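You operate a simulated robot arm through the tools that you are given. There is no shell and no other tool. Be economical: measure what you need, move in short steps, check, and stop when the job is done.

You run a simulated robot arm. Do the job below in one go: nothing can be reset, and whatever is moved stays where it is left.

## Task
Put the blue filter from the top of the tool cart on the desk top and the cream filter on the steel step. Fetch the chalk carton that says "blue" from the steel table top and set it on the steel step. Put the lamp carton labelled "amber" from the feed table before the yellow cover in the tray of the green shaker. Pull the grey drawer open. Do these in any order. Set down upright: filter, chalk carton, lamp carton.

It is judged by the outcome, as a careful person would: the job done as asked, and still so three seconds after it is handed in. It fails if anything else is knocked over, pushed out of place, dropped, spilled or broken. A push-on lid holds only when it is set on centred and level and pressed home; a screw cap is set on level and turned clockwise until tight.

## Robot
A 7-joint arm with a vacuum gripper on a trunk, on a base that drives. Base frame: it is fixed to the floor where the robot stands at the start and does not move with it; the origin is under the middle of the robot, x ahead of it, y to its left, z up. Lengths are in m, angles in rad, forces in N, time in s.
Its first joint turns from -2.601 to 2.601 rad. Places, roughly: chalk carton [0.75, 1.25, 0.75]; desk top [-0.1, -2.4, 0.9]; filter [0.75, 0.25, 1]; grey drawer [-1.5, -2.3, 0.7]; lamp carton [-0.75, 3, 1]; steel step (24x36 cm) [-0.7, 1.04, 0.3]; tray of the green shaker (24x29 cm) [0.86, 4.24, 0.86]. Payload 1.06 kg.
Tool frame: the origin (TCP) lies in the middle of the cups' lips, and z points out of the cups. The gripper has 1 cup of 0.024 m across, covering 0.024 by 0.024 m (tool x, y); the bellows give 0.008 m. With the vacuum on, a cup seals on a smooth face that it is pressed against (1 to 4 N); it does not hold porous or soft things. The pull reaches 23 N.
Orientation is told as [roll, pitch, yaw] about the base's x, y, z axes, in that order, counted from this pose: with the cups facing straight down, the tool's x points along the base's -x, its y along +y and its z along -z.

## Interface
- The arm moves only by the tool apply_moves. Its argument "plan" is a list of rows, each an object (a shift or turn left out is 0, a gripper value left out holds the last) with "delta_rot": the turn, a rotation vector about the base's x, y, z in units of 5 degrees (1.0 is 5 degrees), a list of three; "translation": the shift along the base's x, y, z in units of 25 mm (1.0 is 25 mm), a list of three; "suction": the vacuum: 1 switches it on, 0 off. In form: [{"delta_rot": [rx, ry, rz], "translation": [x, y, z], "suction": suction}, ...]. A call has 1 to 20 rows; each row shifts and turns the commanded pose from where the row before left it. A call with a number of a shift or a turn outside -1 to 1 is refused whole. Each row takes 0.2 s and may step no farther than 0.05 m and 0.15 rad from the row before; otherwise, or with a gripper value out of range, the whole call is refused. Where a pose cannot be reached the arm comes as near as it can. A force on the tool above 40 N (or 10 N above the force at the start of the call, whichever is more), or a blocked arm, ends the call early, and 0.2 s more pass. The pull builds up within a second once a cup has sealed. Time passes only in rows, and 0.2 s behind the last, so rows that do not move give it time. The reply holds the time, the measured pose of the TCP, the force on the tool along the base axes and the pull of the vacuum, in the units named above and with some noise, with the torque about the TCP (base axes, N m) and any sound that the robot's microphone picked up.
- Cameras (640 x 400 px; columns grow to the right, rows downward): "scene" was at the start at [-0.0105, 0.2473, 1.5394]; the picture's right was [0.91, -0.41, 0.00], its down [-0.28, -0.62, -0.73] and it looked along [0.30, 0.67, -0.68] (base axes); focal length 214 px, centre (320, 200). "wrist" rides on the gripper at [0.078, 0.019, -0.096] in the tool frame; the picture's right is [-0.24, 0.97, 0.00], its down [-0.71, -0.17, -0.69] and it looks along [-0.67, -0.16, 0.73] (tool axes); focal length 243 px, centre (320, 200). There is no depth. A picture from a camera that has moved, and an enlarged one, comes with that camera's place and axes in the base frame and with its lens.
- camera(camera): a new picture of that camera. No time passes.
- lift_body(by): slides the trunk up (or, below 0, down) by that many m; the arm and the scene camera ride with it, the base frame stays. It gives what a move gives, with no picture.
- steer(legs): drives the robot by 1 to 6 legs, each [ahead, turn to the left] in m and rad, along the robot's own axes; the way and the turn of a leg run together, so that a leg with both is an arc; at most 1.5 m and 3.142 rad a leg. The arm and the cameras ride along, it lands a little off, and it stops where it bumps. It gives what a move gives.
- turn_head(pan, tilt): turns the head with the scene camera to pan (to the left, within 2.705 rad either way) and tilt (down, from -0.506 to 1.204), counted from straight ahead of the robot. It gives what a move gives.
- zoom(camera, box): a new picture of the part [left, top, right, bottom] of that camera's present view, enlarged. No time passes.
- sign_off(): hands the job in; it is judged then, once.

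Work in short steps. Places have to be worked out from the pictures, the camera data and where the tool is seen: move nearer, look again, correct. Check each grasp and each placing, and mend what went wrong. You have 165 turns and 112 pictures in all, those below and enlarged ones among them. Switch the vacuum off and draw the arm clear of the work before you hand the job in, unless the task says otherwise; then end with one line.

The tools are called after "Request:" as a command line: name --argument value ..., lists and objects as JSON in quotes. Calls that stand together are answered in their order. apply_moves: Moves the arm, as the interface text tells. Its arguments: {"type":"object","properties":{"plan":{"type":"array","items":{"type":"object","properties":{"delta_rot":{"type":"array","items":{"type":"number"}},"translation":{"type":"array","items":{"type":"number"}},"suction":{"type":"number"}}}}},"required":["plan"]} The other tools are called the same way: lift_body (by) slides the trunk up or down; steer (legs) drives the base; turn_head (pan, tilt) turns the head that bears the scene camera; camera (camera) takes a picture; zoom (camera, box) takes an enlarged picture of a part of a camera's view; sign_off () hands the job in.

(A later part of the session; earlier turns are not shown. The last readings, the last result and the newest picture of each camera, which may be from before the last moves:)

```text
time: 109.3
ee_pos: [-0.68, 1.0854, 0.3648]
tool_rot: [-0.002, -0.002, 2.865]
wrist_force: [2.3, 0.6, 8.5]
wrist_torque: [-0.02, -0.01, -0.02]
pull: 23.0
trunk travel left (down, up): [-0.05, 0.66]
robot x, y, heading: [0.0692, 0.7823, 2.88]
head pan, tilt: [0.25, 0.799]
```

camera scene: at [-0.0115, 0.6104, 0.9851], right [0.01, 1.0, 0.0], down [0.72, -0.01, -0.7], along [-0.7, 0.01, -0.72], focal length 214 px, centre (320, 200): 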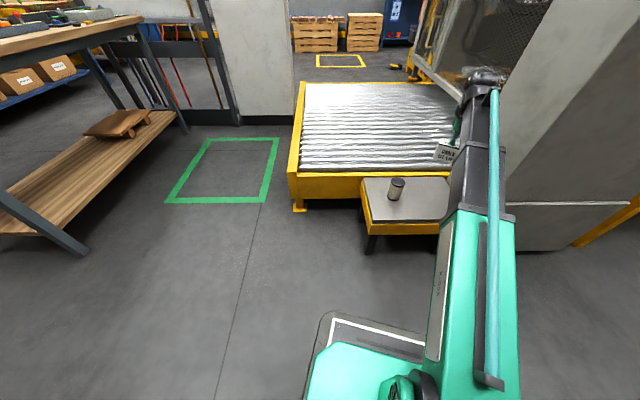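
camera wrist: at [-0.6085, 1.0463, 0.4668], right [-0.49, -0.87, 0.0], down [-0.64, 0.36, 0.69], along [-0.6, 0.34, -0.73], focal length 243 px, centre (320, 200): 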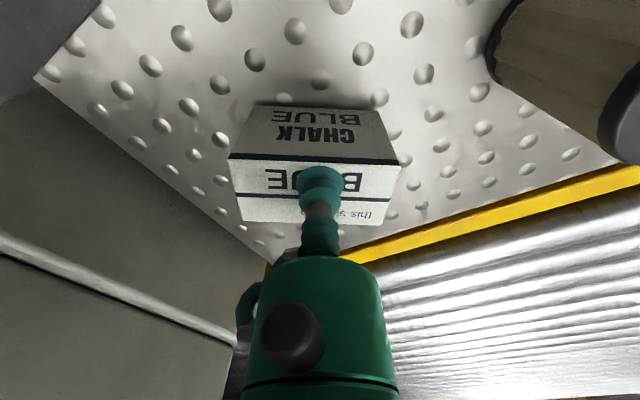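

Contact (8.5 N). Release and rise.

Request:
apply_moves --plan '[{"translation": [0, 0, 0.05], "suction": 0}, {}, {}, {}, {"translation": [0, 0, 0.2]}, {"translation": [0, 0, 0.4]}, {"translation": [0, 0, 1]}, {"translation": [0, 0, 1]}, {"translation": [0, 0, 1]}, {"translation": [0, 0, 1]}, {"translation": [0, 0, 1]}, {"translation": [0, 0, 1]}, {}]'

Request:
camera --camera "wrist"

```text
time: 112.2
ee_pos: [-0.6786, 1.0843, 0.5293]
tool_rot: [-0.001, -0.002, 2.867]
wrist_force: [-0.7, -0.1, -0.4]
wrist_torque: [0.0, 0.0, -0.01]
pull: 0.0
trunk travel left (down, up): [-0.05, 0.66]
robot x, y, heading: [0.068, 0.7827, 2.873]
head pan, tilt: [0.25, 0.799]
```

```text
79 pictures are left
camera wrist: at [-0.6079, 1.0456, 0.6263], right [-0.49, -0.87, 0.0], down [-0.64, 0.36, 0.69], along [-0.6, 0.34, -0.73], focal length 243 px, centre (320, 200)
```

wrist: 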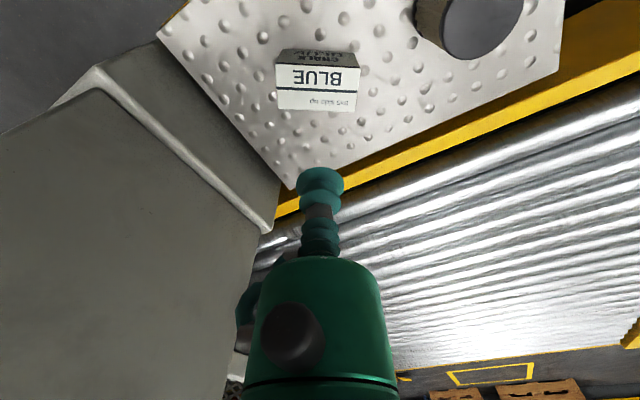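

Carton is standing on the step. Retract, raise trunk fully, then look north.

Request:
apply_moves --plan '[{"translation": [1, -0.8, 0]}, {"translation": [1, -0.8, 0]}, {"translation": [1, -0.8, 0]}, {"translation": [1, -0.8, 0]}, {}]'

Request:
lift_body --by 0.35

Request:
lift_body --by 0.3

Request:
turn_head --pan -1.3 --tilt 0.5

Request:
camera --camera "scene"

```text
time: 113.3
ee_pos: [-0.5795, 1.005, 0.5297]
tool_rot: [-0.003, -0.001, 2.867]
wrist_force: [0.0, -0.4, 0.3]
wrist_torque: [0.01, 0.01, -0.02]
pull: 0.1
trunk travel left (down, up): [-0.05, 0.66]
robot x, y, heading: [0.0705, 0.7845, 2.878]
head pan, tilt: [0.25, 0.799]
```

```text
time: 116.8
ee_pos: [-0.5781, 1.0051, 0.8788]
tool_rot: [-0.002, 0.001, 2.865]
wrist_force: [1.0, -0.1, 0.3]
wrist_torque: [0.01, 0.03, 0.0]
pull: 0.1
trunk travel left (down, up): [-0.4, 0.31]
robot x, y, heading: [0.0681, 0.7824, 2.878]
head pan, tilt: [0.25, 0.799]
```

```text
time: 119.8
ee_pos: [-0.5797, 1.0056, 1.1786]
tool_rot: [-0.001, -0.001, 2.866]
wrist_force: [-0.6, 0.0, 0.9]
wrist_torque: [0.05, -0.02, -0.01]
pull: 0.1
trunk travel left (down, up): [-0.7, 0.01]
robot x, y, heading: [0.0705, 0.7812, 2.883]
head pan, tilt: [0.25, 0.799]
```

```text
time: 121.4
ee_pos: [-0.5785, 1.0045, 1.18]
tool_rot: [-0.003, 0.0, 2.866]
wrist_force: [-0.1, 0.4, 0.1]
wrist_torque: [0.0, -0.01, 0.01]
pull: 0.1
trunk travel left (down, up): [-0.7, 0.01]
robot x, y, heading: [0.0664, 0.7801, 2.879]
head pan, tilt: [-1.3, 0.499]
```

```text
78 pictures are left
camera scene: at [0.0684, 0.7004, 1.661], right [1.0, 0.01, 0.0], down [0.0, -0.48, -0.88], along [-0.01, 0.88, -0.48], focal length 214 px, centre (320, 200)
```

scene: 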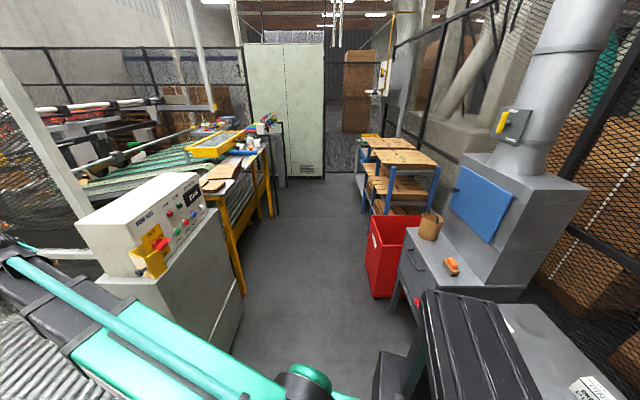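

Lane between pedestal (x≤−0.62) and bin (x≥0.5) is clear. Turn to face north and drive up.

Request:
steer --legs '[[0, -1.26], [1.2, 0]]'

Request:
turn_head --pan 0.5 --tilt 0.6

Request:
camera --camera "scene"

```text
time: 130.6
ee_pos: [-0.0298, 2.6691, 1.1785]
tool_rot: [-0.003, 0.001, 1.643]
wrist_force: [0.1, 0.1, 0.5]
wrist_torque: [-0.01, -0.01, -0.04]
pull: 0.0
trunk travel left (down, up): [-0.7, 0.01]
robot x, y, heading: [-0.0165, 1.9833, 1.656]
head pan, tilt: [-1.3, 0.499]
```

```text
time: 132.4
ee_pos: [-0.0299, 2.6687, 1.1802]
tool_rot: [-0.002, 0.0, 1.642]
wrist_force: [0.9, 0.6, 0.5]
wrist_torque: [-0.02, 0.01, 0.0]
pull: 0.1
trunk travel left (down, up): [-0.7, 0.01]
robot x, y, heading: [-0.0182, 1.9833, 1.657]
head pan, tilt: [0.499, 0.6]
```

```text
77 pictures are left
camera scene: at [-0.2316, 2.0, 1.652], right [0.83, 0.55, 0.0], down [0.31, -0.47, -0.83], along [-0.45, 0.69, -0.56], focal length 214 px, centre (320, 200)
```

scene: 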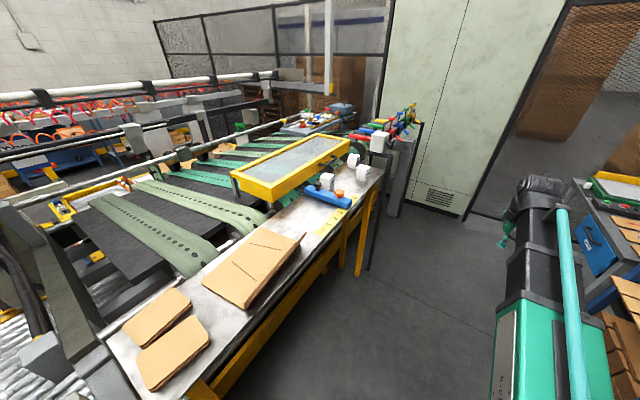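

Request:
zoom --camera "scene" --box '[290, 120, 430, 210]'

Request:
turn_head --pan -0.6 --tilt 0.6

Request:
camera --camera "scene"

```text
4.44 times, centred on (360, 165) of scene
camera zoom: at [-0.2316, 2.0, 1.652], right [0.83, 0.55, 0.0], down [0.31, -0.47, -0.83], along [-0.45, 0.69, -0.56], focal length 953 px, centre (142, 356)
```

zoom: 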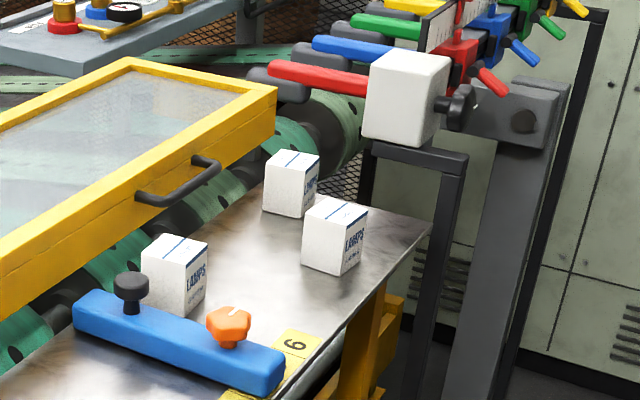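

```text
time: 133.7
ee_pos: [-0.0297, 2.6689, 1.1793]
tool_rot: [-0.002, 0.0, 1.643]
wrist_force: [-0.6, -0.9, 0.0]
wrist_torque: [0.01, 0.01, -0.05]
pull: 0.1
trunk travel left (down, up): [-0.7, 0.01]
robot x, y, heading: [-0.0191, 1.9846, 1.657]
head pan, tilt: [-0.6, 0.6]
```

```text
75 pictures are left
camera scene: at [-0.1394, 2.0032, 1.652], right [0.87, -0.49, 0.0], down [-0.28, -0.49, -0.83], along [0.41, 0.72, -0.56], focal length 214 px, centre (320, 200)
```

scene: 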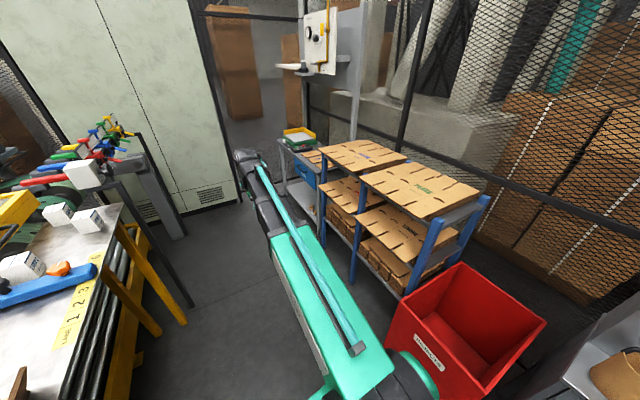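

The cartons are on the feed table's near end; I need the labels. Drive 1.0 m further and look.

Request:
steer --legs '[[0, -0.08], [1.0, 0]]'

Request:
turn_head --pan 1.3 --tilt 0.6

Request:
camera --camera "scene"

```text
time: 139.4
ee_pos: [0.0026, 3.6681, 1.18]
tool_rot: [-0.003, -0.002, 1.576]
wrist_force: [-0.1, 0.3, -0.1]
wrist_torque: [0.01, -0.01, 0.01]
pull: 0.0
trunk travel left (down, up): [-0.7, 0.01]
robot x, y, heading: [-0.0281, 2.987, 1.591]
head pan, tilt: [-0.6, 0.6]
```

```text
time: 141.3
ee_pos: [0.0028, 3.6679, 1.1805]
tool_rot: [-0.002, -0.001, 1.576]
wrist_force: [0.7, -0.1, -0.4]
wrist_torque: [-0.02, 0.0, 0.03]
pull: 0.0
trunk travel left (down, up): [-0.7, 0.01]
robot x, y, heading: [-0.031, 2.9841, 1.586]
head pan, tilt: [1.3, 0.6]
```

```text
74 pictures are left
camera scene: at [-0.2844, 2.9589, 1.652], right [0.25, 0.97, 0.0], down [0.55, -0.14, -0.83], along [-0.8, 0.21, -0.56], focal length 214 px, centre (320, 200)
```

scene: 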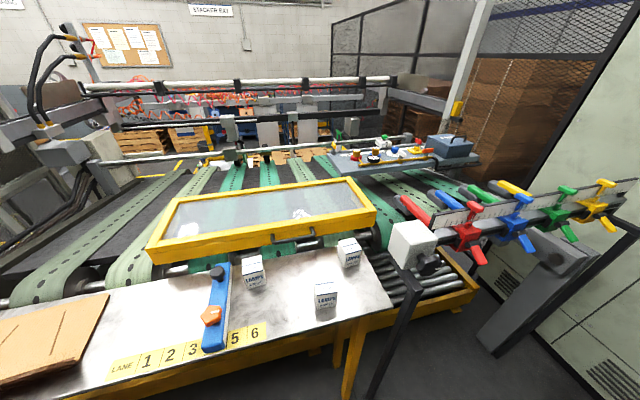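

Request:
zoom --camera "scene" --box '[230, 225, 390, 325]'

```text
4.00 times, centred on (310, 275) of scene
camera zoom: at [-0.2844, 2.9589, 1.652], right [0.25, 0.97, 0.0], down [0.55, -0.14, -0.83], along [-0.8, 0.21, -0.56], focal length 858 px, centre (360, -100)
```

zoom: 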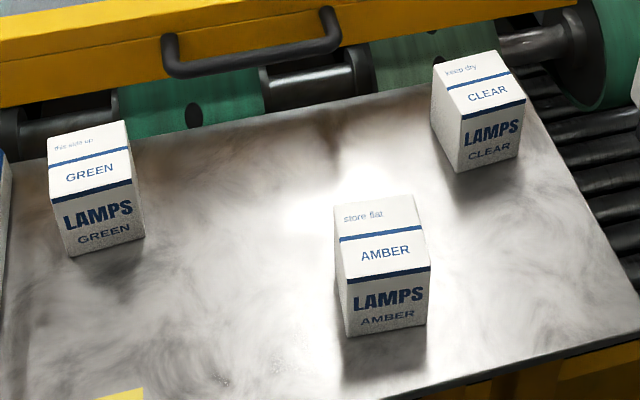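

"AMBER" is the nearest/middle one, top ≈ (-0.63, 3.065, 1.12). The valve block at (-0.65, 3.33) would be in a swing's way, so I back up 0.5 m, then turn left.

Request:
steer --legs '[[-0.5, 0], [0, 0.6]]'

Request:
turn_head --pan 0.4 --tilt 0.7

Request:
camera --camera "scene"

Request:
camera --camera "wrist"

```text
time: 145.9
ee_pos: [-0.3872, 3.0575, 1.179]
tool_rot: [-0.004, 0.001, 2.192]
wrist_force: [0.2, -0.5, -0.3]
wrist_torque: [0.03, 0.0, 0.01]
pull: 0.0
trunk travel left (down, up): [-0.7, 0.01]
robot x, y, heading: [-0.0168, 2.4777, 2.205]
head pan, tilt: [1.3, 0.6]
```

```text
time: 147.1
ee_pos: [-0.3874, 3.056, 1.1799]
tool_rot: [-0.001, 0.0, 2.192]
wrist_force: [-0.7, 0.9, 0.6]
wrist_torque: [0.05, 0.0, 0.01]
pull: 0.1
trunk travel left (down, up): [-0.7, 0.01]
robot x, y, heading: [-0.0173, 2.4809, 2.203]
head pan, tilt: [0.4, 0.7]
```

```text
72 pictures are left
camera scene: at [-0.2024, 2.3865, 1.6433], right [0.51, 0.86, 0.0], down [0.55, -0.33, -0.77], along [-0.66, 0.39, -0.64], focal length 214 px, centre (320, 200)
```

scene: 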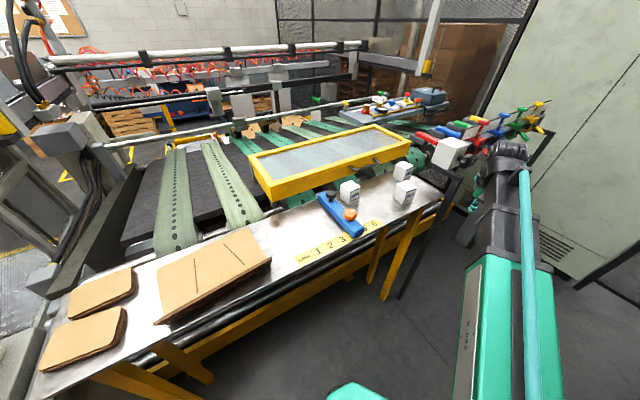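

```text
71 pictures are left
camera wrist: at [-0.3562, 2.9824, 1.2753], right [-0.93, -0.37, 0.0], down [-0.27, 0.68, 0.69], along [-0.25, 0.64, -0.73], focal length 243 px, centre (320, 200)
```

wrist: 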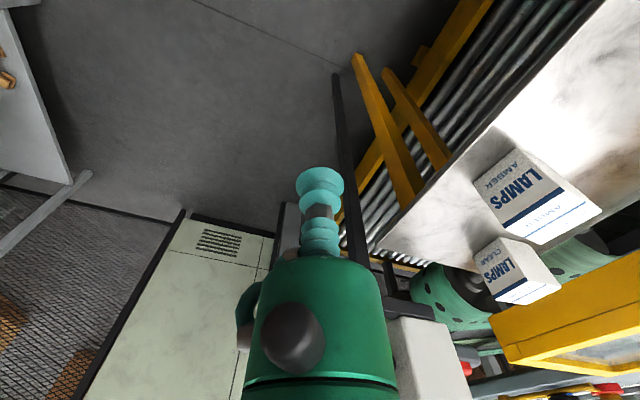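

Consistent: amber top at (-0.625, 3.06, 1.12). Move over it at z≈1.19.

Request:
apply_moves --plan '[{"translation": [-1, 0, 0.4]}, {"translation": [-1, 0, 0]}, {"translation": [-1, 0, 0]}, {"translation": [-1, 0, 0]}, {"translation": [-1, 0, 0]}, {"translation": [-1, 0, 0]}, {"translation": [-1, 0, 0]}, {"translation": [-1, 0, 0]}, {"translation": [-1, 0.2, 0]}, {"translation": [-0.4, 0, 0]}, {}]'

Request:
camera --camera "wrist"

```text
time: 149.5
ee_pos: [-0.6212, 3.0604, 1.1898]
tool_rot: [-0.002, 0.003, 2.191]
wrist_force: [-0.8, -0.9, 0.0]
wrist_torque: [0.01, 0.03, -0.02]
pull: 0.1
trunk travel left (down, up): [-0.7, 0.01]
robot x, y, heading: [-0.0184, 2.4771, 2.202]
head pan, tilt: [0.4, 0.7]
```

```text
70 pictures are left
camera wrist: at [-0.5912, 2.9868, 1.2854], right [-0.93, -0.37, 0.0], down [-0.27, 0.68, 0.69], along [-0.25, 0.64, -0.73], focal length 243 px, centre (320, 200)
```

wrist: 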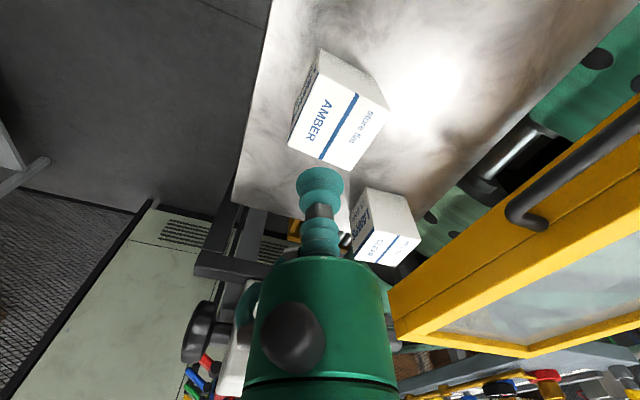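

Shift −13 mm in x and descend with vacuum.

Request:
apply_moves --plan '[{"translation": [-0.5, 0, -1], "suction": 1}, {"translation": [0, 0, -0.8]}, {"translation": [0, 0, -0.4]}, {"translation": [0, 0, -0.2]}, {"translation": [0, 0, -0.2]}, {"translation": [0, 0, -0.2]}, {}]'

Request:
camera --camera "wrist"

```text
time: 151.1
ee_pos: [-0.6352, 3.0604, 1.1207]
tool_rot: [-0.002, 0.0, 2.19]
wrist_force: [-0.2, 0.8, -0.2]
wrist_torque: [0.0, -0.01, 0.01]
pull: 0.1
trunk travel left (down, up): [-0.7, 0.01]
robot x, y, heading: [-0.0211, 2.4791, 2.201]
head pan, tilt: [0.4, 0.7]
```

```text
69 pictures are left
camera wrist: at [-0.6036, 2.9869, 1.215], right [-0.93, -0.37, 0.0], down [-0.27, 0.68, 0.69], along [-0.25, 0.64, -0.73], focal length 243 px, centre (320, 200)
```

wrist: 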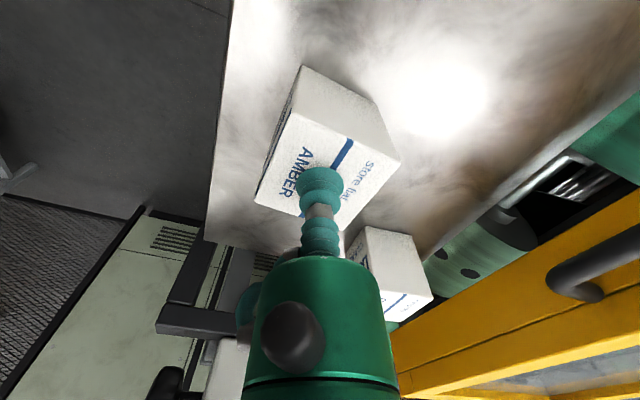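

Request:
apply_moves --plan '[{"translation": [0, 0, -0.15]}, {"translation": [0, 0, -0.15]}, {"translation": [0, 0, -0.15]}, {"translation": [0, 0, -0.15]}, {}, {}]'

```text
time: 152.5
ee_pos: [-0.6337, 3.0606, 1.1063]
tool_rot: [-0.002, -0.001, 2.191]
wrist_force: [-4.0, 5.0, 22.5]
wrist_torque: [-0.02, 0.01, 0.0]
pull: 23.3
trunk travel left (down, up): [-0.7, 0.01]
robot x, y, heading: [-0.0221, 2.4785, 2.206]
head pan, tilt: [0.4, 0.7]
```

Sealed. Lift and draw back toward the robot.

Request:
apply_moves --plan '[{"translation": [0, 0, 0.4]}, {"translation": [0, 0, 0.8]}, {"translation": [0, 0, 1]}, {"translation": [0, 0, 1]}, {"translation": [0, 0, 1]}, {"translation": [0, 0, 1]}, {"translation": [1, -0.2, 0.5]}, {"translation": [1, -0.3, 0]}, {"translation": [1, -0.4, 0]}, {"translation": [1, -0.4, 0]}, {"translation": [1, -0.4, 0]}, {"translation": [1, -0.4, 0]}, {"translation": [1, -0.4, 0]}, {"translation": [1, -0.2, 0]}, {}]'

Request:
camera --camera "wrist"

```text
time: 155.7
ee_pos: [-0.4326, 2.994, 1.247]
tool_rot: [-0.002, 0.001, 2.19]
wrist_force: [0.1, 0.9, -1.1]
wrist_torque: [-0.03, -0.03, 0.04]
pull: 22.8
trunk travel left (down, up): [-0.7, 0.01]
robot x, y, heading: [-0.0213, 2.4799, 2.201]
head pan, tilt: [0.4, 0.7]
```

```text
68 pictures are left
camera wrist: at [-0.4024, 2.9199, 1.3433], right [-0.93, -0.37, 0.0], down [-0.27, 0.67, 0.69], along [-0.25, 0.64, -0.73], focal length 243 px, centre (320, 200)
```

wrist: 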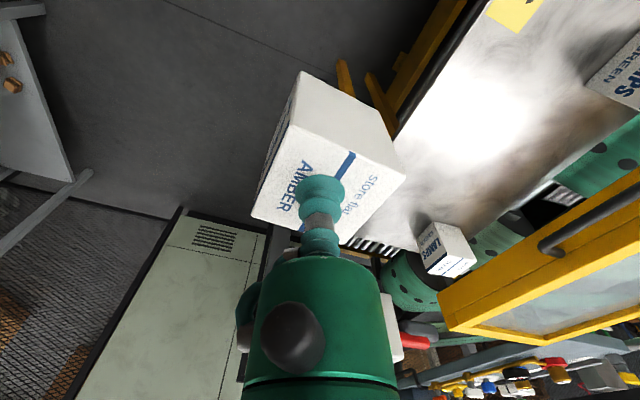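

Carton held. Turn right and drive up the lane to about (0.08, 3.6), stopping short of the tall cabinet at y≈4.66.

Request:
steer --legs '[[0, -0.74], [1.05, 0]]'

Request:
turn_head --pan -0.7 --tilt 0.6

Request:
camera --camera "scene"

```text
time: 163.0
ee_pos: [0.1641, 4.1572, 1.2472]
tool_rot: [-0.002, 0.002, 1.424]
wrist_force: [-0.8, 1.3, 0.3]
wrist_torque: [-0.01, -0.02, -0.05]
pull: 23.0
trunk travel left (down, up): [-0.7, 0.01]
robot x, y, heading: [0.1015, 3.4996, 1.44]
head pan, tilt: [0.4, 0.7]
```

```text
time: 164.3
ee_pos: [0.1633, 4.1566, 1.2463]
tool_rot: [-0.001, 0.0, 1.424]
wrist_force: [0.1, 0.3, -0.1]
wrist_torque: [-0.02, 0.02, 0.0]
pull: 22.6
trunk travel left (down, up): [-0.7, 0.01]
robot x, y, heading: [0.1075, 3.4968, 1.437]
head pan, tilt: [-0.7, 0.6]
```

```text
67 pictures are left
camera scene: at [-0.0033, 3.5373, 1.652], right [0.67, -0.74, 0.0], down [-0.42, -0.38, -0.83], along [0.61, 0.56, -0.56], focal length 214 px, centre (320, 200)
```

scene: 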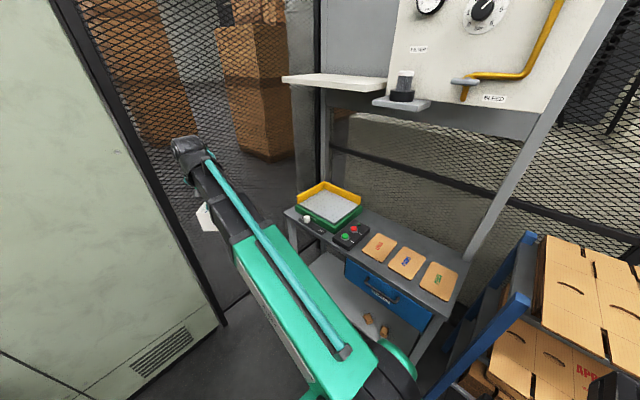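

The tray is at ≈(0.85, 4.22). Drive 0.25 m further and turn right to face it.

Request:
steer --legs '[[0.25, 0], [0, -0.8]]'

Request:
turn_head --pan 0.3 --tilt 0.6

Request:
camera --camera "scene"

Request:
camera --camera "wrist"

```text
time: 168.2
ee_pos: [0.6588, 4.1527, 1.2475]
tool_rot: [-0.002, 0.0, 0.607]
wrist_force: [-0.4, 0.5, -1.1]
wrist_torque: [0.0, 0.03, 0.0]
pull: 23.0
trunk travel left (down, up): [-0.7, 0.01]
robot x, y, heading: [0.1362, 3.7482, 0.621]
head pan, tilt: [-0.7, 0.6]
```

```text
time: 169.5
ee_pos: [0.6601, 4.1517, 1.2487]
tool_rot: [-0.001, 0.0, 0.607]
wrist_force: [-0.2, 0.0, -1.1]
wrist_torque: [-0.02, -0.02, -0.02]
pull: 22.9
trunk travel left (down, up): [-0.7, 0.01]
robot x, y, heading: [0.1353, 3.7427, 0.623]
head pan, tilt: [0.3, 0.6]
```

```text
66 pictures are left
camera scene: at [0.0574, 3.9287, 1.652], right [0.8, -0.61, 0.0], down [-0.34, -0.45, -0.83], along [0.5, 0.66, -0.56], focal length 214 px, centre (320, 200)
```

scene: 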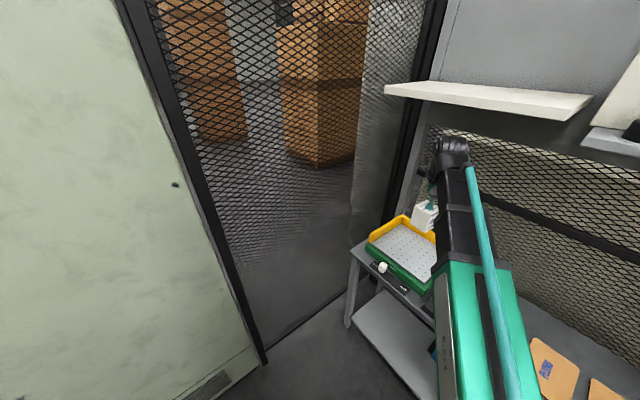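

```text
65 pictures are left
camera wrist: at [0.5849, 4.1236, 1.3433], right [-0.36, 0.93, 0.0], down [0.68, 0.26, 0.69], along [0.64, 0.25, -0.73], focal length 243 px, centre (320, 200)
```

wrist: 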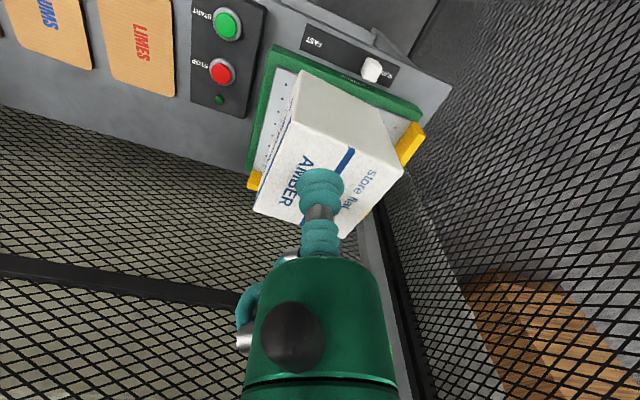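

A shelf at z≈1.55 overhangs the tray, so I lower the trunk first, then extend under it.

Request:
lift_body --by -0.15

Request:
apply_moves --plan '[{"translation": [1, 0.3, 0]}, {"translation": [1, 0.3, 0]}, {"translation": [1, 0.3, 0]}, {"translation": [1, 0.3, 0]}, {"translation": [1, 0.3, 0]}, {"translation": [0.6, 0.2, 0]}, {}]'

Request:
camera --camera "scene"

Request:
camera --camera "wrist"

```text
time: 171.3
ee_pos: [0.6588, 4.1511, 1.0979]
tool_rot: [-0.001, 0.0, 0.607]
wrist_force: [0.4, -0.8, -0.5]
wrist_torque: [0.02, 0.01, 0.02]
pull: 23.1
trunk travel left (down, up): [-0.55, 0.16]
robot x, y, heading: [0.141, 3.7431, 0.622]
head pan, tilt: [0.3, 0.6]
```

```text
time: 172.9
ee_pos: [0.8005, 4.1933, 1.0987]
tool_rot: [-0.002, -0.001, 0.607]
wrist_force: [-0.4, -0.3, -0.9]
wrist_torque: [-0.01, 0.03, 0.04]
pull: 22.6
trunk travel left (down, up): [-0.55, 0.16]
robot x, y, heading: [0.1403, 3.7444, 0.623]
head pan, tilt: [0.3, 0.6]
```

```text
64 pictures are left
camera scene: at [0.0574, 3.9287, 1.502], right [0.8, -0.61, 0.0], down [-0.34, -0.45, -0.83], along [0.5, 0.66, -0.56], focal length 214 px, centre (320, 200)
```

scene: 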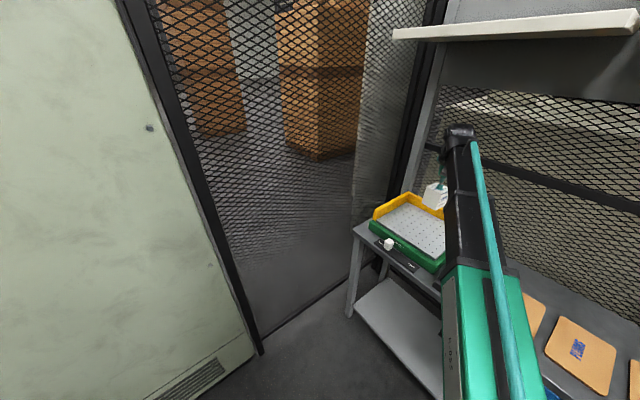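

```text
63 pictures are left
camera wrist: at [0.7253, 4.1659, 1.1937], right [-0.36, 0.93, 0.0], down [0.68, 0.26, 0.69], along [0.64, 0.25, -0.73], focal length 243 px, centre (320, 200)
```

wrist: 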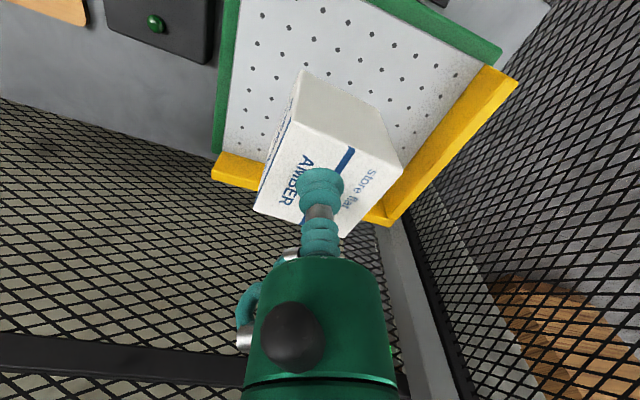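

Carton sits over the tray interior (x 0.70–0.95, y 4.10–4.36). Shift slightly to centre and descend.

Request:
apply_moves --plan '[{"translation": [0.5, 1, -0.8]}, {"translation": [0, 0, -1]}, {"translation": [0, 0, -1]}, {"translation": [0, 0, -1]}, {}]'

Request:
camera --camera "wrist"

```text
time: 174.1
ee_pos: [0.8121, 4.22, 1.0016]
tool_rot: [-0.003, 0.001, 0.609]
wrist_force: [0.6, -0.6, -0.2]
wrist_torque: [0.0, -0.01, -0.01]
pull: 22.4
trunk travel left (down, up): [-0.55, 0.16]
robot x, y, heading: [0.1392, 3.7466, 0.621]
head pan, tilt: [0.3, 0.6]
```

```text
62 pictures are left
camera wrist: at [0.7369, 4.1916, 1.0966], right [-0.36, 0.93, 0.0], down [0.68, 0.26, 0.69], along [0.64, 0.25, -0.73], focal length 243 px, centre (320, 200)
```

wrist: 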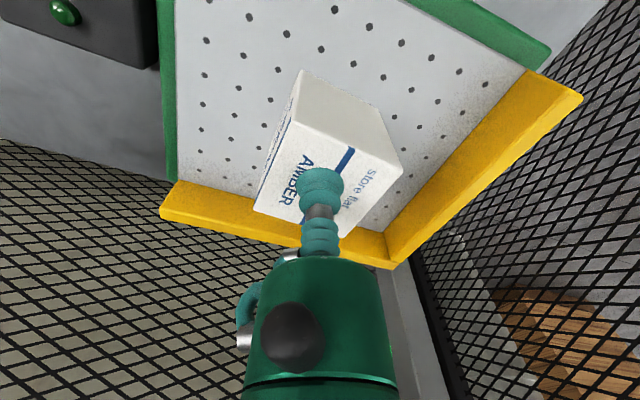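

Request:
apply_moves --plan '[{"translation": [0, 0, -0.4]}, {"translation": [0, 0, -0.4]}, {"translation": [0, 0, -0.3]}, {"translation": [0, 0, -0.2]}, {}]'

Request:
camera --camera "wrist"

```text
time: 175.3
ee_pos: [0.8123, 4.2208, 0.9703]
tool_rot: [-0.002, 0.0, 0.607]
wrist_force: [-0.2, 0.0, -0.6]
wrist_torque: [0.0, 0.0, 0.0]
pull: 22.8
trunk travel left (down, up): [-0.55, 0.16]
robot x, y, heading: [0.1392, 3.7428, 0.622]
head pan, tilt: [0.3, 0.6]
```

```text
61 pictures are left
camera wrist: at [0.7374, 4.1915, 1.065], right [-0.36, 0.93, 0.0], down [0.68, 0.26, 0.69], along [0.64, 0.25, -0.73], focal length 243 px, centre (320, 200)
```

wrist: 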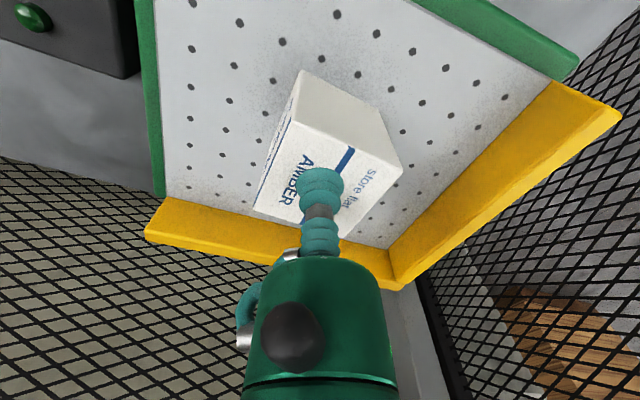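

Still a gap; continue carefully.

Request:
apply_moves --plan '[{"translation": [0, 0, -0.2]}, {"translation": [0, 0, -0.2]}, {"translation": [0, 0, -0.2]}, {}]'

```text
time: 176.3
ee_pos: [0.8117, 4.2206, 0.9555]
tool_rot: [-0.002, 0.001, 0.607]
wrist_force: [0.6, 0.4, 0.1]
wrist_torque: [0.0, -0.03, -0.02]
pull: 23.0
trunk travel left (down, up): [-0.55, 0.16]
robot x, y, heading: [0.1391, 3.7431, 0.621]
head pan, tilt: [0.3, 0.6]
```

Request:
apply_moves --plan '[{"translation": [0, 0, -0.2]}, {"translation": [0, 0, -0.15]}, {}]'

```text
time: 177.1
ee_pos: [0.8127, 4.2201, 0.9457]
tool_rot: [-0.003, 0.001, 0.609]
wrist_force: [0.7, -0.1, -0.8]
wrist_torque: [0.03, 0.0, -0.01]
pull: 22.9
trunk travel left (down, up): [-0.55, 0.16]
robot x, y, heading: [0.1424, 3.7462, 0.617]
head pan, tilt: [0.3, 0.6]
```

Request:
apply_moves --plan '[{"translation": [0, 0, -0.15]}, {"translation": [0, 0, -0.15]}, {}]'

Request:
camera --camera "wrist"

```text
time: 177.9
ee_pos: [0.8117, 4.2184, 0.9396]
tool_rot: [-0.002, -0.001, 0.61]
wrist_force: [0.3, 0.0, 0.0]
wrist_torque: [0.02, -0.01, -0.02]
pull: 22.6
trunk travel left (down, up): [-0.55, 0.16]
robot x, y, heading: [0.1392, 3.7412, 0.623]
head pan, tilt: [0.3, 0.6]
```

```text
60 pictures are left
camera wrist: at [0.7371, 4.1913, 1.0348], right [-0.36, 0.93, 0.0], down [0.68, 0.26, 0.69], along [0.64, 0.25, -0.73], focal length 243 px, centre (320, 200)
```

wrist: 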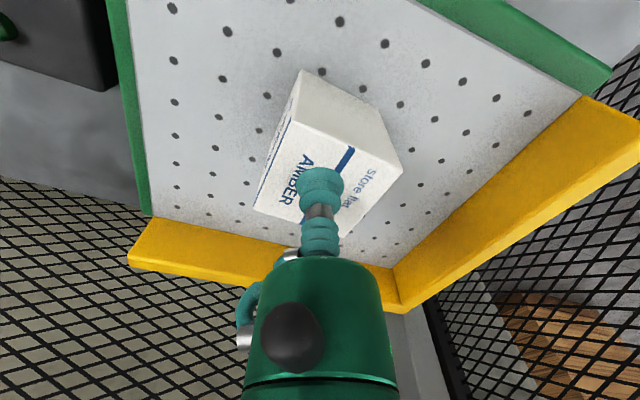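

Request:
apply_moves --plan '[{"translation": [0, 0, -0.15]}, {"translation": [0, 0, -0.15]}, {}]'

```text
time: 178.7
ee_pos: [0.811, 4.2191, 0.933]
tool_rot: [-0.002, -0.002, 0.607]
wrist_force: [3.7, 2.4, 18.3]
wrist_torque: [0.03, 0.03, -0.01]
pull: 23.4
trunk travel left (down, up): [-0.55, 0.16]
robot x, y, heading: [0.1392, 3.7444, 0.625]
head pan, tilt: [0.3, 0.6]
```

Contact. Release and rise to z≈1.1.

Request:
apply_moves --plan '[{"translation": [0, 0, 0.1], "suction": 0}, {}, {}, {}, {"translation": [0, 0, 0.2]}, {"translation": [0, 0, 0.4]}, {"translation": [0, 0, 1]}, {"translation": [0, 0, 1]}, {"translation": [0, 0, 1]}, {"translation": [0, 0, 1]}, {"translation": [0, 0, 1]}, {}]'

Request:
camera --camera "wrist"

```text
time: 181.3
ee_pos: [0.8128, 4.2207, 1.0734]
tool_rot: [-0.001, -0.001, 0.608]
wrist_force: [-0.1, 1.0, -0.2]
wrist_torque: [-0.03, -0.03, -0.01]
pull: 0.1
trunk travel left (down, up): [-0.55, 0.16]
robot x, y, heading: [0.1366, 3.7441, 0.619]
head pan, tilt: [0.3, 0.6]
```

```text
59 pictures are left
camera wrist: at [0.7375, 4.1923, 1.1699], right [-0.36, 0.93, 0.0], down [0.68, 0.26, 0.69], along [0.64, 0.25, -0.73], focal length 243 px, centre (320, 200)
```

wrist: 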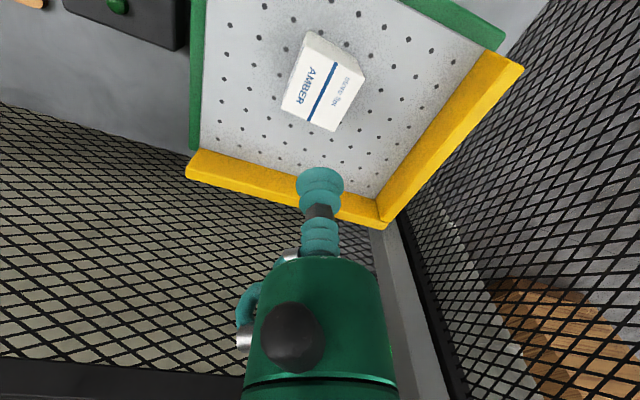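

Amber carton stands in the tray. Retract, raise, turn south and drive back.

Request:
apply_moves --plan '[{"translation": [-1, -0.7, 0]}, {"translation": [-1, -0.7, 0]}, {"translation": [-1, -0.7, 0]}, {"translation": [-1, -0.7, 0]}, {"translation": [-1, -0.7, 0]}, {"translation": [-1, -0.7, 0]}, {}]'

Request:
lift_body --by 0.15

Request:
steer --legs '[[0, -2.25], [1.45, 0]]'

Request:
turn_head --pan 0.0 --tilt 0.55

Request:
camera --camera "scene"

```text
time: 182.9
ee_pos: [0.6612, 4.1139, 1.0743]
tool_rot: [-0.002, 0.0, 0.607]
wrist_force: [0.1, 0.1, -0.3]
wrist_torque: [0.01, -0.01, 0.02]
pull: 0.0
trunk travel left (down, up): [-0.55, 0.16]
robot x, y, heading: [0.1422, 3.743, 0.62]
head pan, tilt: [0.3, 0.6]
```

```text
time: 184.6
ee_pos: [0.6619, 4.114, 1.224]
tool_rot: [-0.001, -0.001, 0.609]
wrist_force: [-0.3, 0.5, -0.1]
wrist_torque: [-0.01, -0.02, 0.02]
pull: 0.0
trunk travel left (down, up): [-0.7, 0.01]
robot x, y, heading: [0.1385, 3.7429, 0.625]
head pan, tilt: [0.3, 0.6]
```

```text
time: 197.2
ee_pos: [0.0657, 1.64, 1.2234]
tool_rot: [-0.002, 0.001, -1.611]
wrist_force: [-0.5, -0.3, 0.4]
wrist_torque: [0.0, -0.03, 0.01]
pull: 0.0
trunk travel left (down, up): [-0.7, 0.01]
robot x, y, heading: [0.0869, 2.2802, -1.602]
head pan, tilt: [0.3, 0.6]
```

```text
time: 198.0
ee_pos: [0.0651, 1.6393, 1.224]
tool_rot: [-0.003, 0.0, -1.612]
wrist_force: [1.3, 0.3, 0.4]
wrist_torque: [0.03, 0.01, 0.01]
pull: 0.0
trunk travel left (down, up): [-0.7, 0.01]
robot x, y, heading: [0.0885, 2.2803, -1.6]
head pan, tilt: [0.0, 0.55]
```

```text
58 pictures are left
camera scene: at [0.2566, 2.2318, 1.6565], right [-1.0, 0.03, 0.0], down [0.01, 0.52, -0.85], along [-0.02, -0.85, -0.52], focal length 214 px, centre (320, 200)
```

scene: 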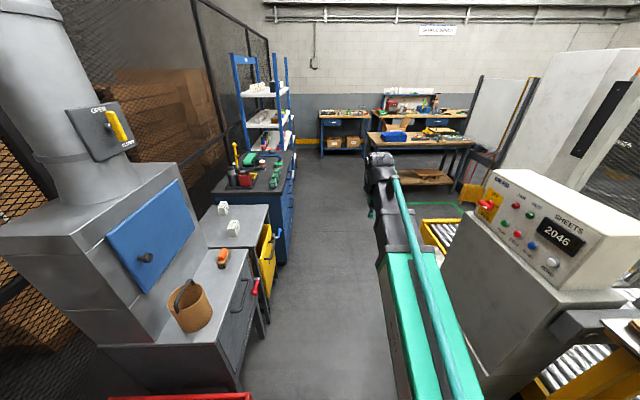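

Lane clear; drive 1.42 m south and turn left to the cart.

Request:
steer --legs '[[1.42, 0], [0, 1.1]]'

Request:
turn_head --pan 0.3 --tilt 0.75

Request:
camera --camera "wrist"

Request:
camera --camera "scene"

```text
time: 207.8
ee_pos: [0.6279, 0.5644, 1.2237]
tool_rot: [-0.004, 0.0, -0.49]
wrist_force: [0.1, -0.2, 0.0]
wrist_torque: [-0.01, -0.02, 0.06]
pull: 0.0
trunk travel left (down, up): [-0.7, 0.01]
robot x, y, heading: [0.058, 0.8517, -0.474]
head pan, tilt: [0.0, 0.55]
```

```text
time: 208.7
ee_pos: [0.6282, 0.5629, 1.2245]
tool_rot: [-0.004, 0.0, -0.489]
wrist_force: [0.5, -1.0, 0.1]
wrist_torque: [-0.01, 0.01, -0.01]
pull: 0.0
trunk travel left (down, up): [-0.7, 0.01]
robot x, y, heading: [0.063, 0.8581, -0.475]
head pan, tilt: [0.3, 0.75]
```

```text
57 pictures are left
camera wrist: at [0.5691, 0.6174, 1.3195], right [0.66, 0.75, 0.0], down [0.55, -0.48, 0.69], along [0.51, -0.46, -0.73], focal length 243 px, centre (320, 200)
```

wrist: 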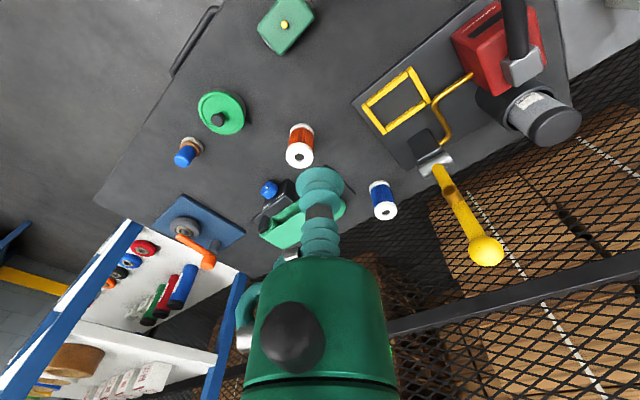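

```text
56 pictures are left
camera scene: at [0.1802, 1.0174, 1.6391], right [-0.17, -0.98, 0.0], down [-0.67, 0.12, -0.73], along [0.72, -0.13, -0.68], focal length 214 px, centre (320, 200)
```

scene: 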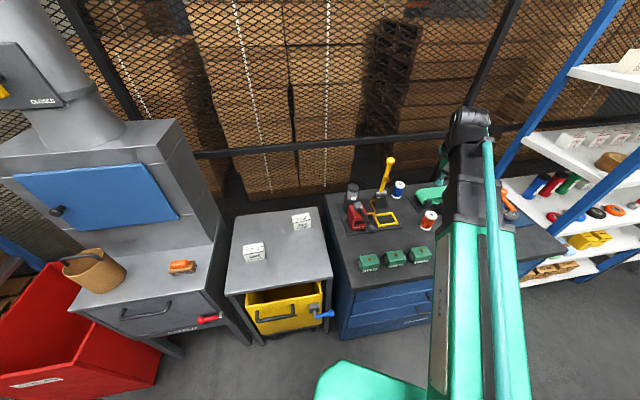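

The lever ball stands at (0.87, 0.605, 1.16), close to the blue filter at ≈(0.905, 0.475). I'll reposition further south for a clearer approach line.

Request:
steer --legs '[[0, -1.1], [0.66, 0], [0, 1.8]]'

Request:
turn_head --pan 0.6 --tilt 0.75

Request:
camera --camera "wrist"

Request:
camera --camera "scene"

```text
time: 217.7
ee_pos: [0.56, -0.1841, 1.2263]
tool_rot: [-0.038, -0.007, -0.675]
wrist_force: [-15.6, -28.5, 0.0]
wrist_torque: [2.61, -1.31, -1.3]
pull: 0.0
trunk travel left (down, up): [-0.7, 0.01]
robot x, y, heading: [0.0548, 0.1908, -0.623]
head pan, tilt: [0.3, 0.75]
stopped in leg 3: the force on the tool passed its limit at 125 N (the readings are from after the stop); the commanded pose is now the measured one
```

```text
time: 218.5
ee_pos: [0.5603, -0.1838, 1.2252]
tool_rot: [-0.04, -0.008, -0.668]
wrist_force: [-29.8, -55.5, 5.1]
wrist_torque: [4.89, -2.96, -2.49]
pull: 0.0
trunk travel left (down, up): [-0.7, 0.01]
robot x, y, heading: [0.051, 0.1934, -0.621]
head pan, tilt: [0.6, 0.75]
```

```text
55 pictures are left
camera wrist: at [0.5125, -0.1168, 1.3194], right [0.79, 0.62, -0.03], down [0.46, -0.55, 0.7], along [0.41, -0.56, -0.72], focal length 243 px, centre (320, 200)
```

wrist: 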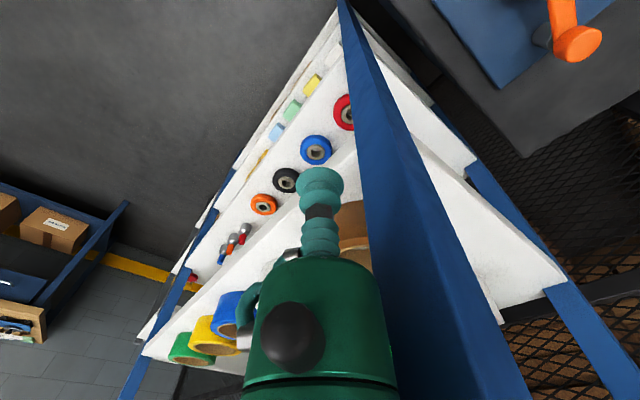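

```text
54 pictures are left
camera scene: at [0.186, 0.35, 1.641], right [-0.02, -1.0, 0.0], down [-0.68, 0.02, -0.74], along [0.74, -0.01, -0.68], focal length 214 px, centre (320, 200)
```

scene: 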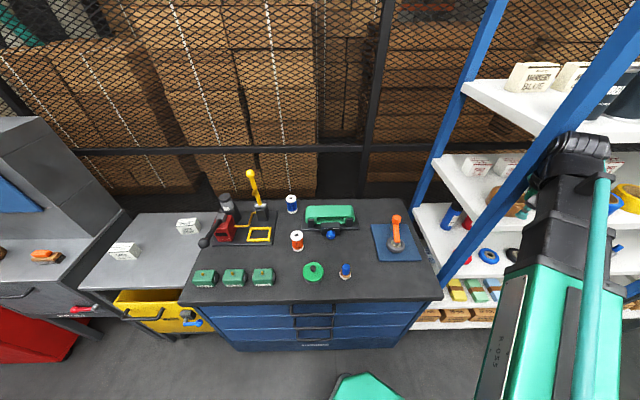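

The tool touched the rack's blue post on the turn. Unload by turning back, and check the rack.

Request:
steer --legs '[[0, -0.5]]'

Request:
turn_head --pan 0.7 --tilt 0.5

Request:
camera --camera "scene"

```text
time: 220.3
ee_pos: [0.3317, -0.3798, 1.2231]
tool_rot: [-0.039, -0.003, -1.159]
wrist_force: [0.2, -0.5, 0.0]
wrist_torque: [-0.01, 0.02, 0.02]
pull: 0.2
trunk travel left (down, up): [-0.7, 0.01]
robot x, y, heading: [0.0538, 0.1918, -1.106]
head pan, tilt: [0.6, 0.75]
```

```text
time: 221.0
ee_pos: [0.3302, -0.3803, 1.2232]
tool_rot: [-0.042, -0.004, -1.159]
wrist_force: [-0.2, -0.9, 0.0]
wrist_torque: [0.03, 0.01, -0.03]
pull: 0.2
trunk travel left (down, up): [-0.7, 0.01]
robot x, y, heading: [0.0577, 0.1886, -1.103]
head pan, tilt: [0.7, 0.499]
```

```text
53 pictures are left
camera scene: at [0.2687, 0.2741, 1.661], right [-0.4, -0.92, 0.0], down [-0.44, 0.19, -0.88], along [0.81, -0.35, -0.48], focal length 214 px, centre (320, 200)
```

scene: 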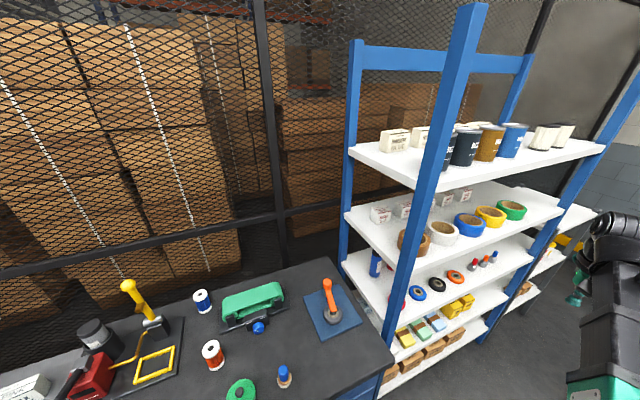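

Rack undisturbed. Level the tool and turn the long way round clockwise so the arm reaches the cart from its free side.

Request:
apply_moves --plan '[{"delta_rot": [0.45, 0.05, 0]}, {}]'

Request:
steer --legs '[[0, -2.4], [0, -2.4]]'

Request:
camera --camera "wrist"

```text
time: 221.6
ee_pos: [0.3305, -0.3803, 1.2236]
tool_rot: [-0.029, 0.034, -1.158]
wrist_force: [-0.3, 0.8, 0.7]
wrist_torque: [-0.05, 0.01, 0.01]
pull: 0.0
trunk travel left (down, up): [-0.7, 0.01]
robot x, y, heading: [0.0521, 0.1922, -1.11]
head pan, tilt: [0.7, 0.499]
```

```text
time: 233.4
ee_pos: [0.6428, 0.4302, 1.2224]
tool_rot: [-0.028, 0.032, 0.344]
wrist_force: [-0.6, 0.5, 0.0]
wrist_torque: [0.0, 0.03, 0.0]
pull: 0.1
trunk travel left (down, up): [-0.7, 0.01]
robot x, y, heading: [0.0508, 0.1951, 0.395]
head pan, tilt: [0.7, 0.499]
```

```text
52 pictures are left
camera wrist: at [0.5653, 0.4269, 1.3204], right [-0.11, 0.99, -0.04], down [0.74, 0.1, 0.67], along [0.66, 0.04, -0.75], focal length 243 px, centre (320, 200)
```

wrist: 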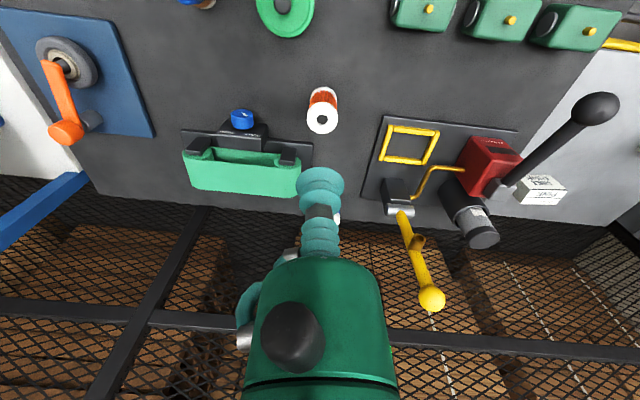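

Level the tool, then extend toward the blue filter, staying on the side away from the lever.

Request:
apply_moves --plan '[{"delta_rot": [0.42, -0.24, 0]}, {"translation": [1, 0, -0.4]}, {"translation": [1, 0, -0.4]}, {"translation": [1, 0, -0.4]}, {"translation": [1, 0.2, -0.4]}, {"translation": [1, 0.2, -0.4]}, {"translation": [1, 0.2, -0.4]}, {"translation": [1, 0.2, -0.4]}, {"translation": [1, 0.2, -0.4]}, {"translation": [1, 0.2, -0.4]}, {"translation": [0.3, 0.2, -0.4]}, {}]'

Request:
camera --camera "wrist"

Request:
camera --camera "scene"

```text
time: 236.0
ee_pos: [0.8749, 0.465, 1.1234]
tool_rot: [0.0, 0.002, 0.342]
wrist_force: [-0.4, 0.1, 0.2]
wrist_torque: [0.03, -0.02, 0.01]
pull: 0.1
trunk travel left (down, up): [-0.7, 0.01]
robot x, y, heading: [0.0517, 0.1926, 0.396]
head pan, tilt: [0.7, 0.499]
```

```text
51 pictures are left
camera wrist: at [0.7957, 0.4579, 1.2186], right [-0.11, 0.99, 0.0], down [0.73, 0.08, 0.68], along [0.68, 0.07, -0.73], focal length 243 px, centre (320, 200)
```

wrist: 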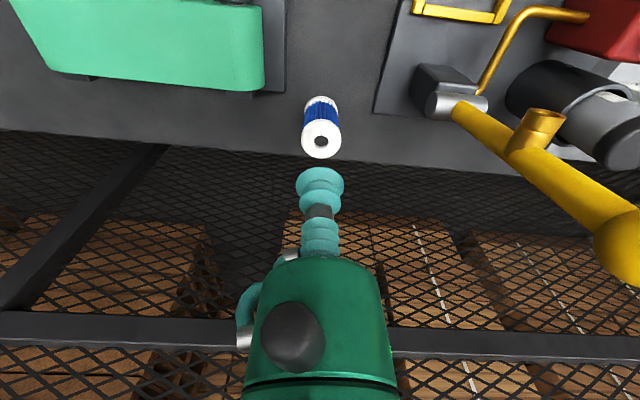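

```text
50 pictures are left
camera scene: at [-0.0121, 0.4144, 1.6611], right [0.89, -0.46, 0.0], down [-0.22, -0.43, -0.88], along [0.4, 0.78, -0.48], focal length 214 px, centre (320, 200)
```

scene: 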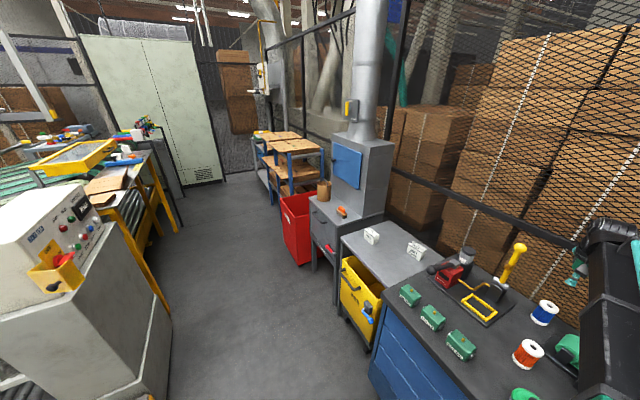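

Enlarge the filter's top to judge its hole and centre.

Request:
zoom --camera "wrist" --box '[280, 85, 360, 175]'

Request:
zoom --camera "scene" --box '[500, 270, 600, 370]'

```text
4.44 times, centred on (320, 130) of wrist
camera zoom: at [0.7957, 0.4579, 1.2186], right [-0.11, 0.99, 0.0], down [0.73, 0.08, 0.68], along [0.68, 0.07, -0.73], focal length 1078 px, centre (320, 511)
```

zoom: 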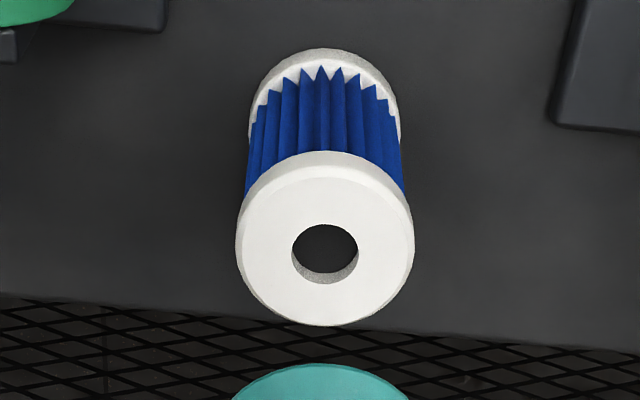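

```text
4.00 times, centred on (550, 320) of scene
camera zoom: at [-0.0121, 0.4144, 1.6611], right [0.89, -0.46, 0.0], down [-0.22, -0.43, -0.88], along [0.4, 0.78, -0.48], focal length 858 px, centre (-600, -280)
```

zoom: 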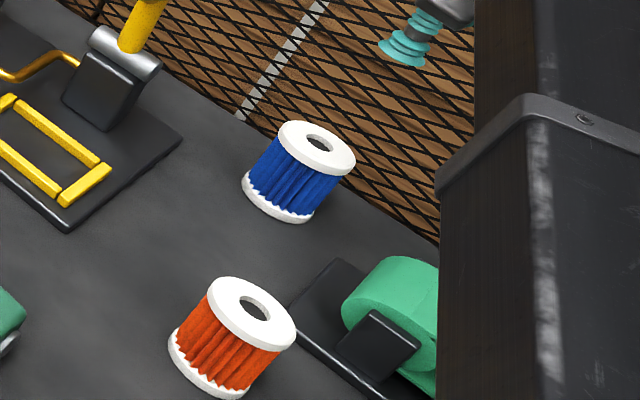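

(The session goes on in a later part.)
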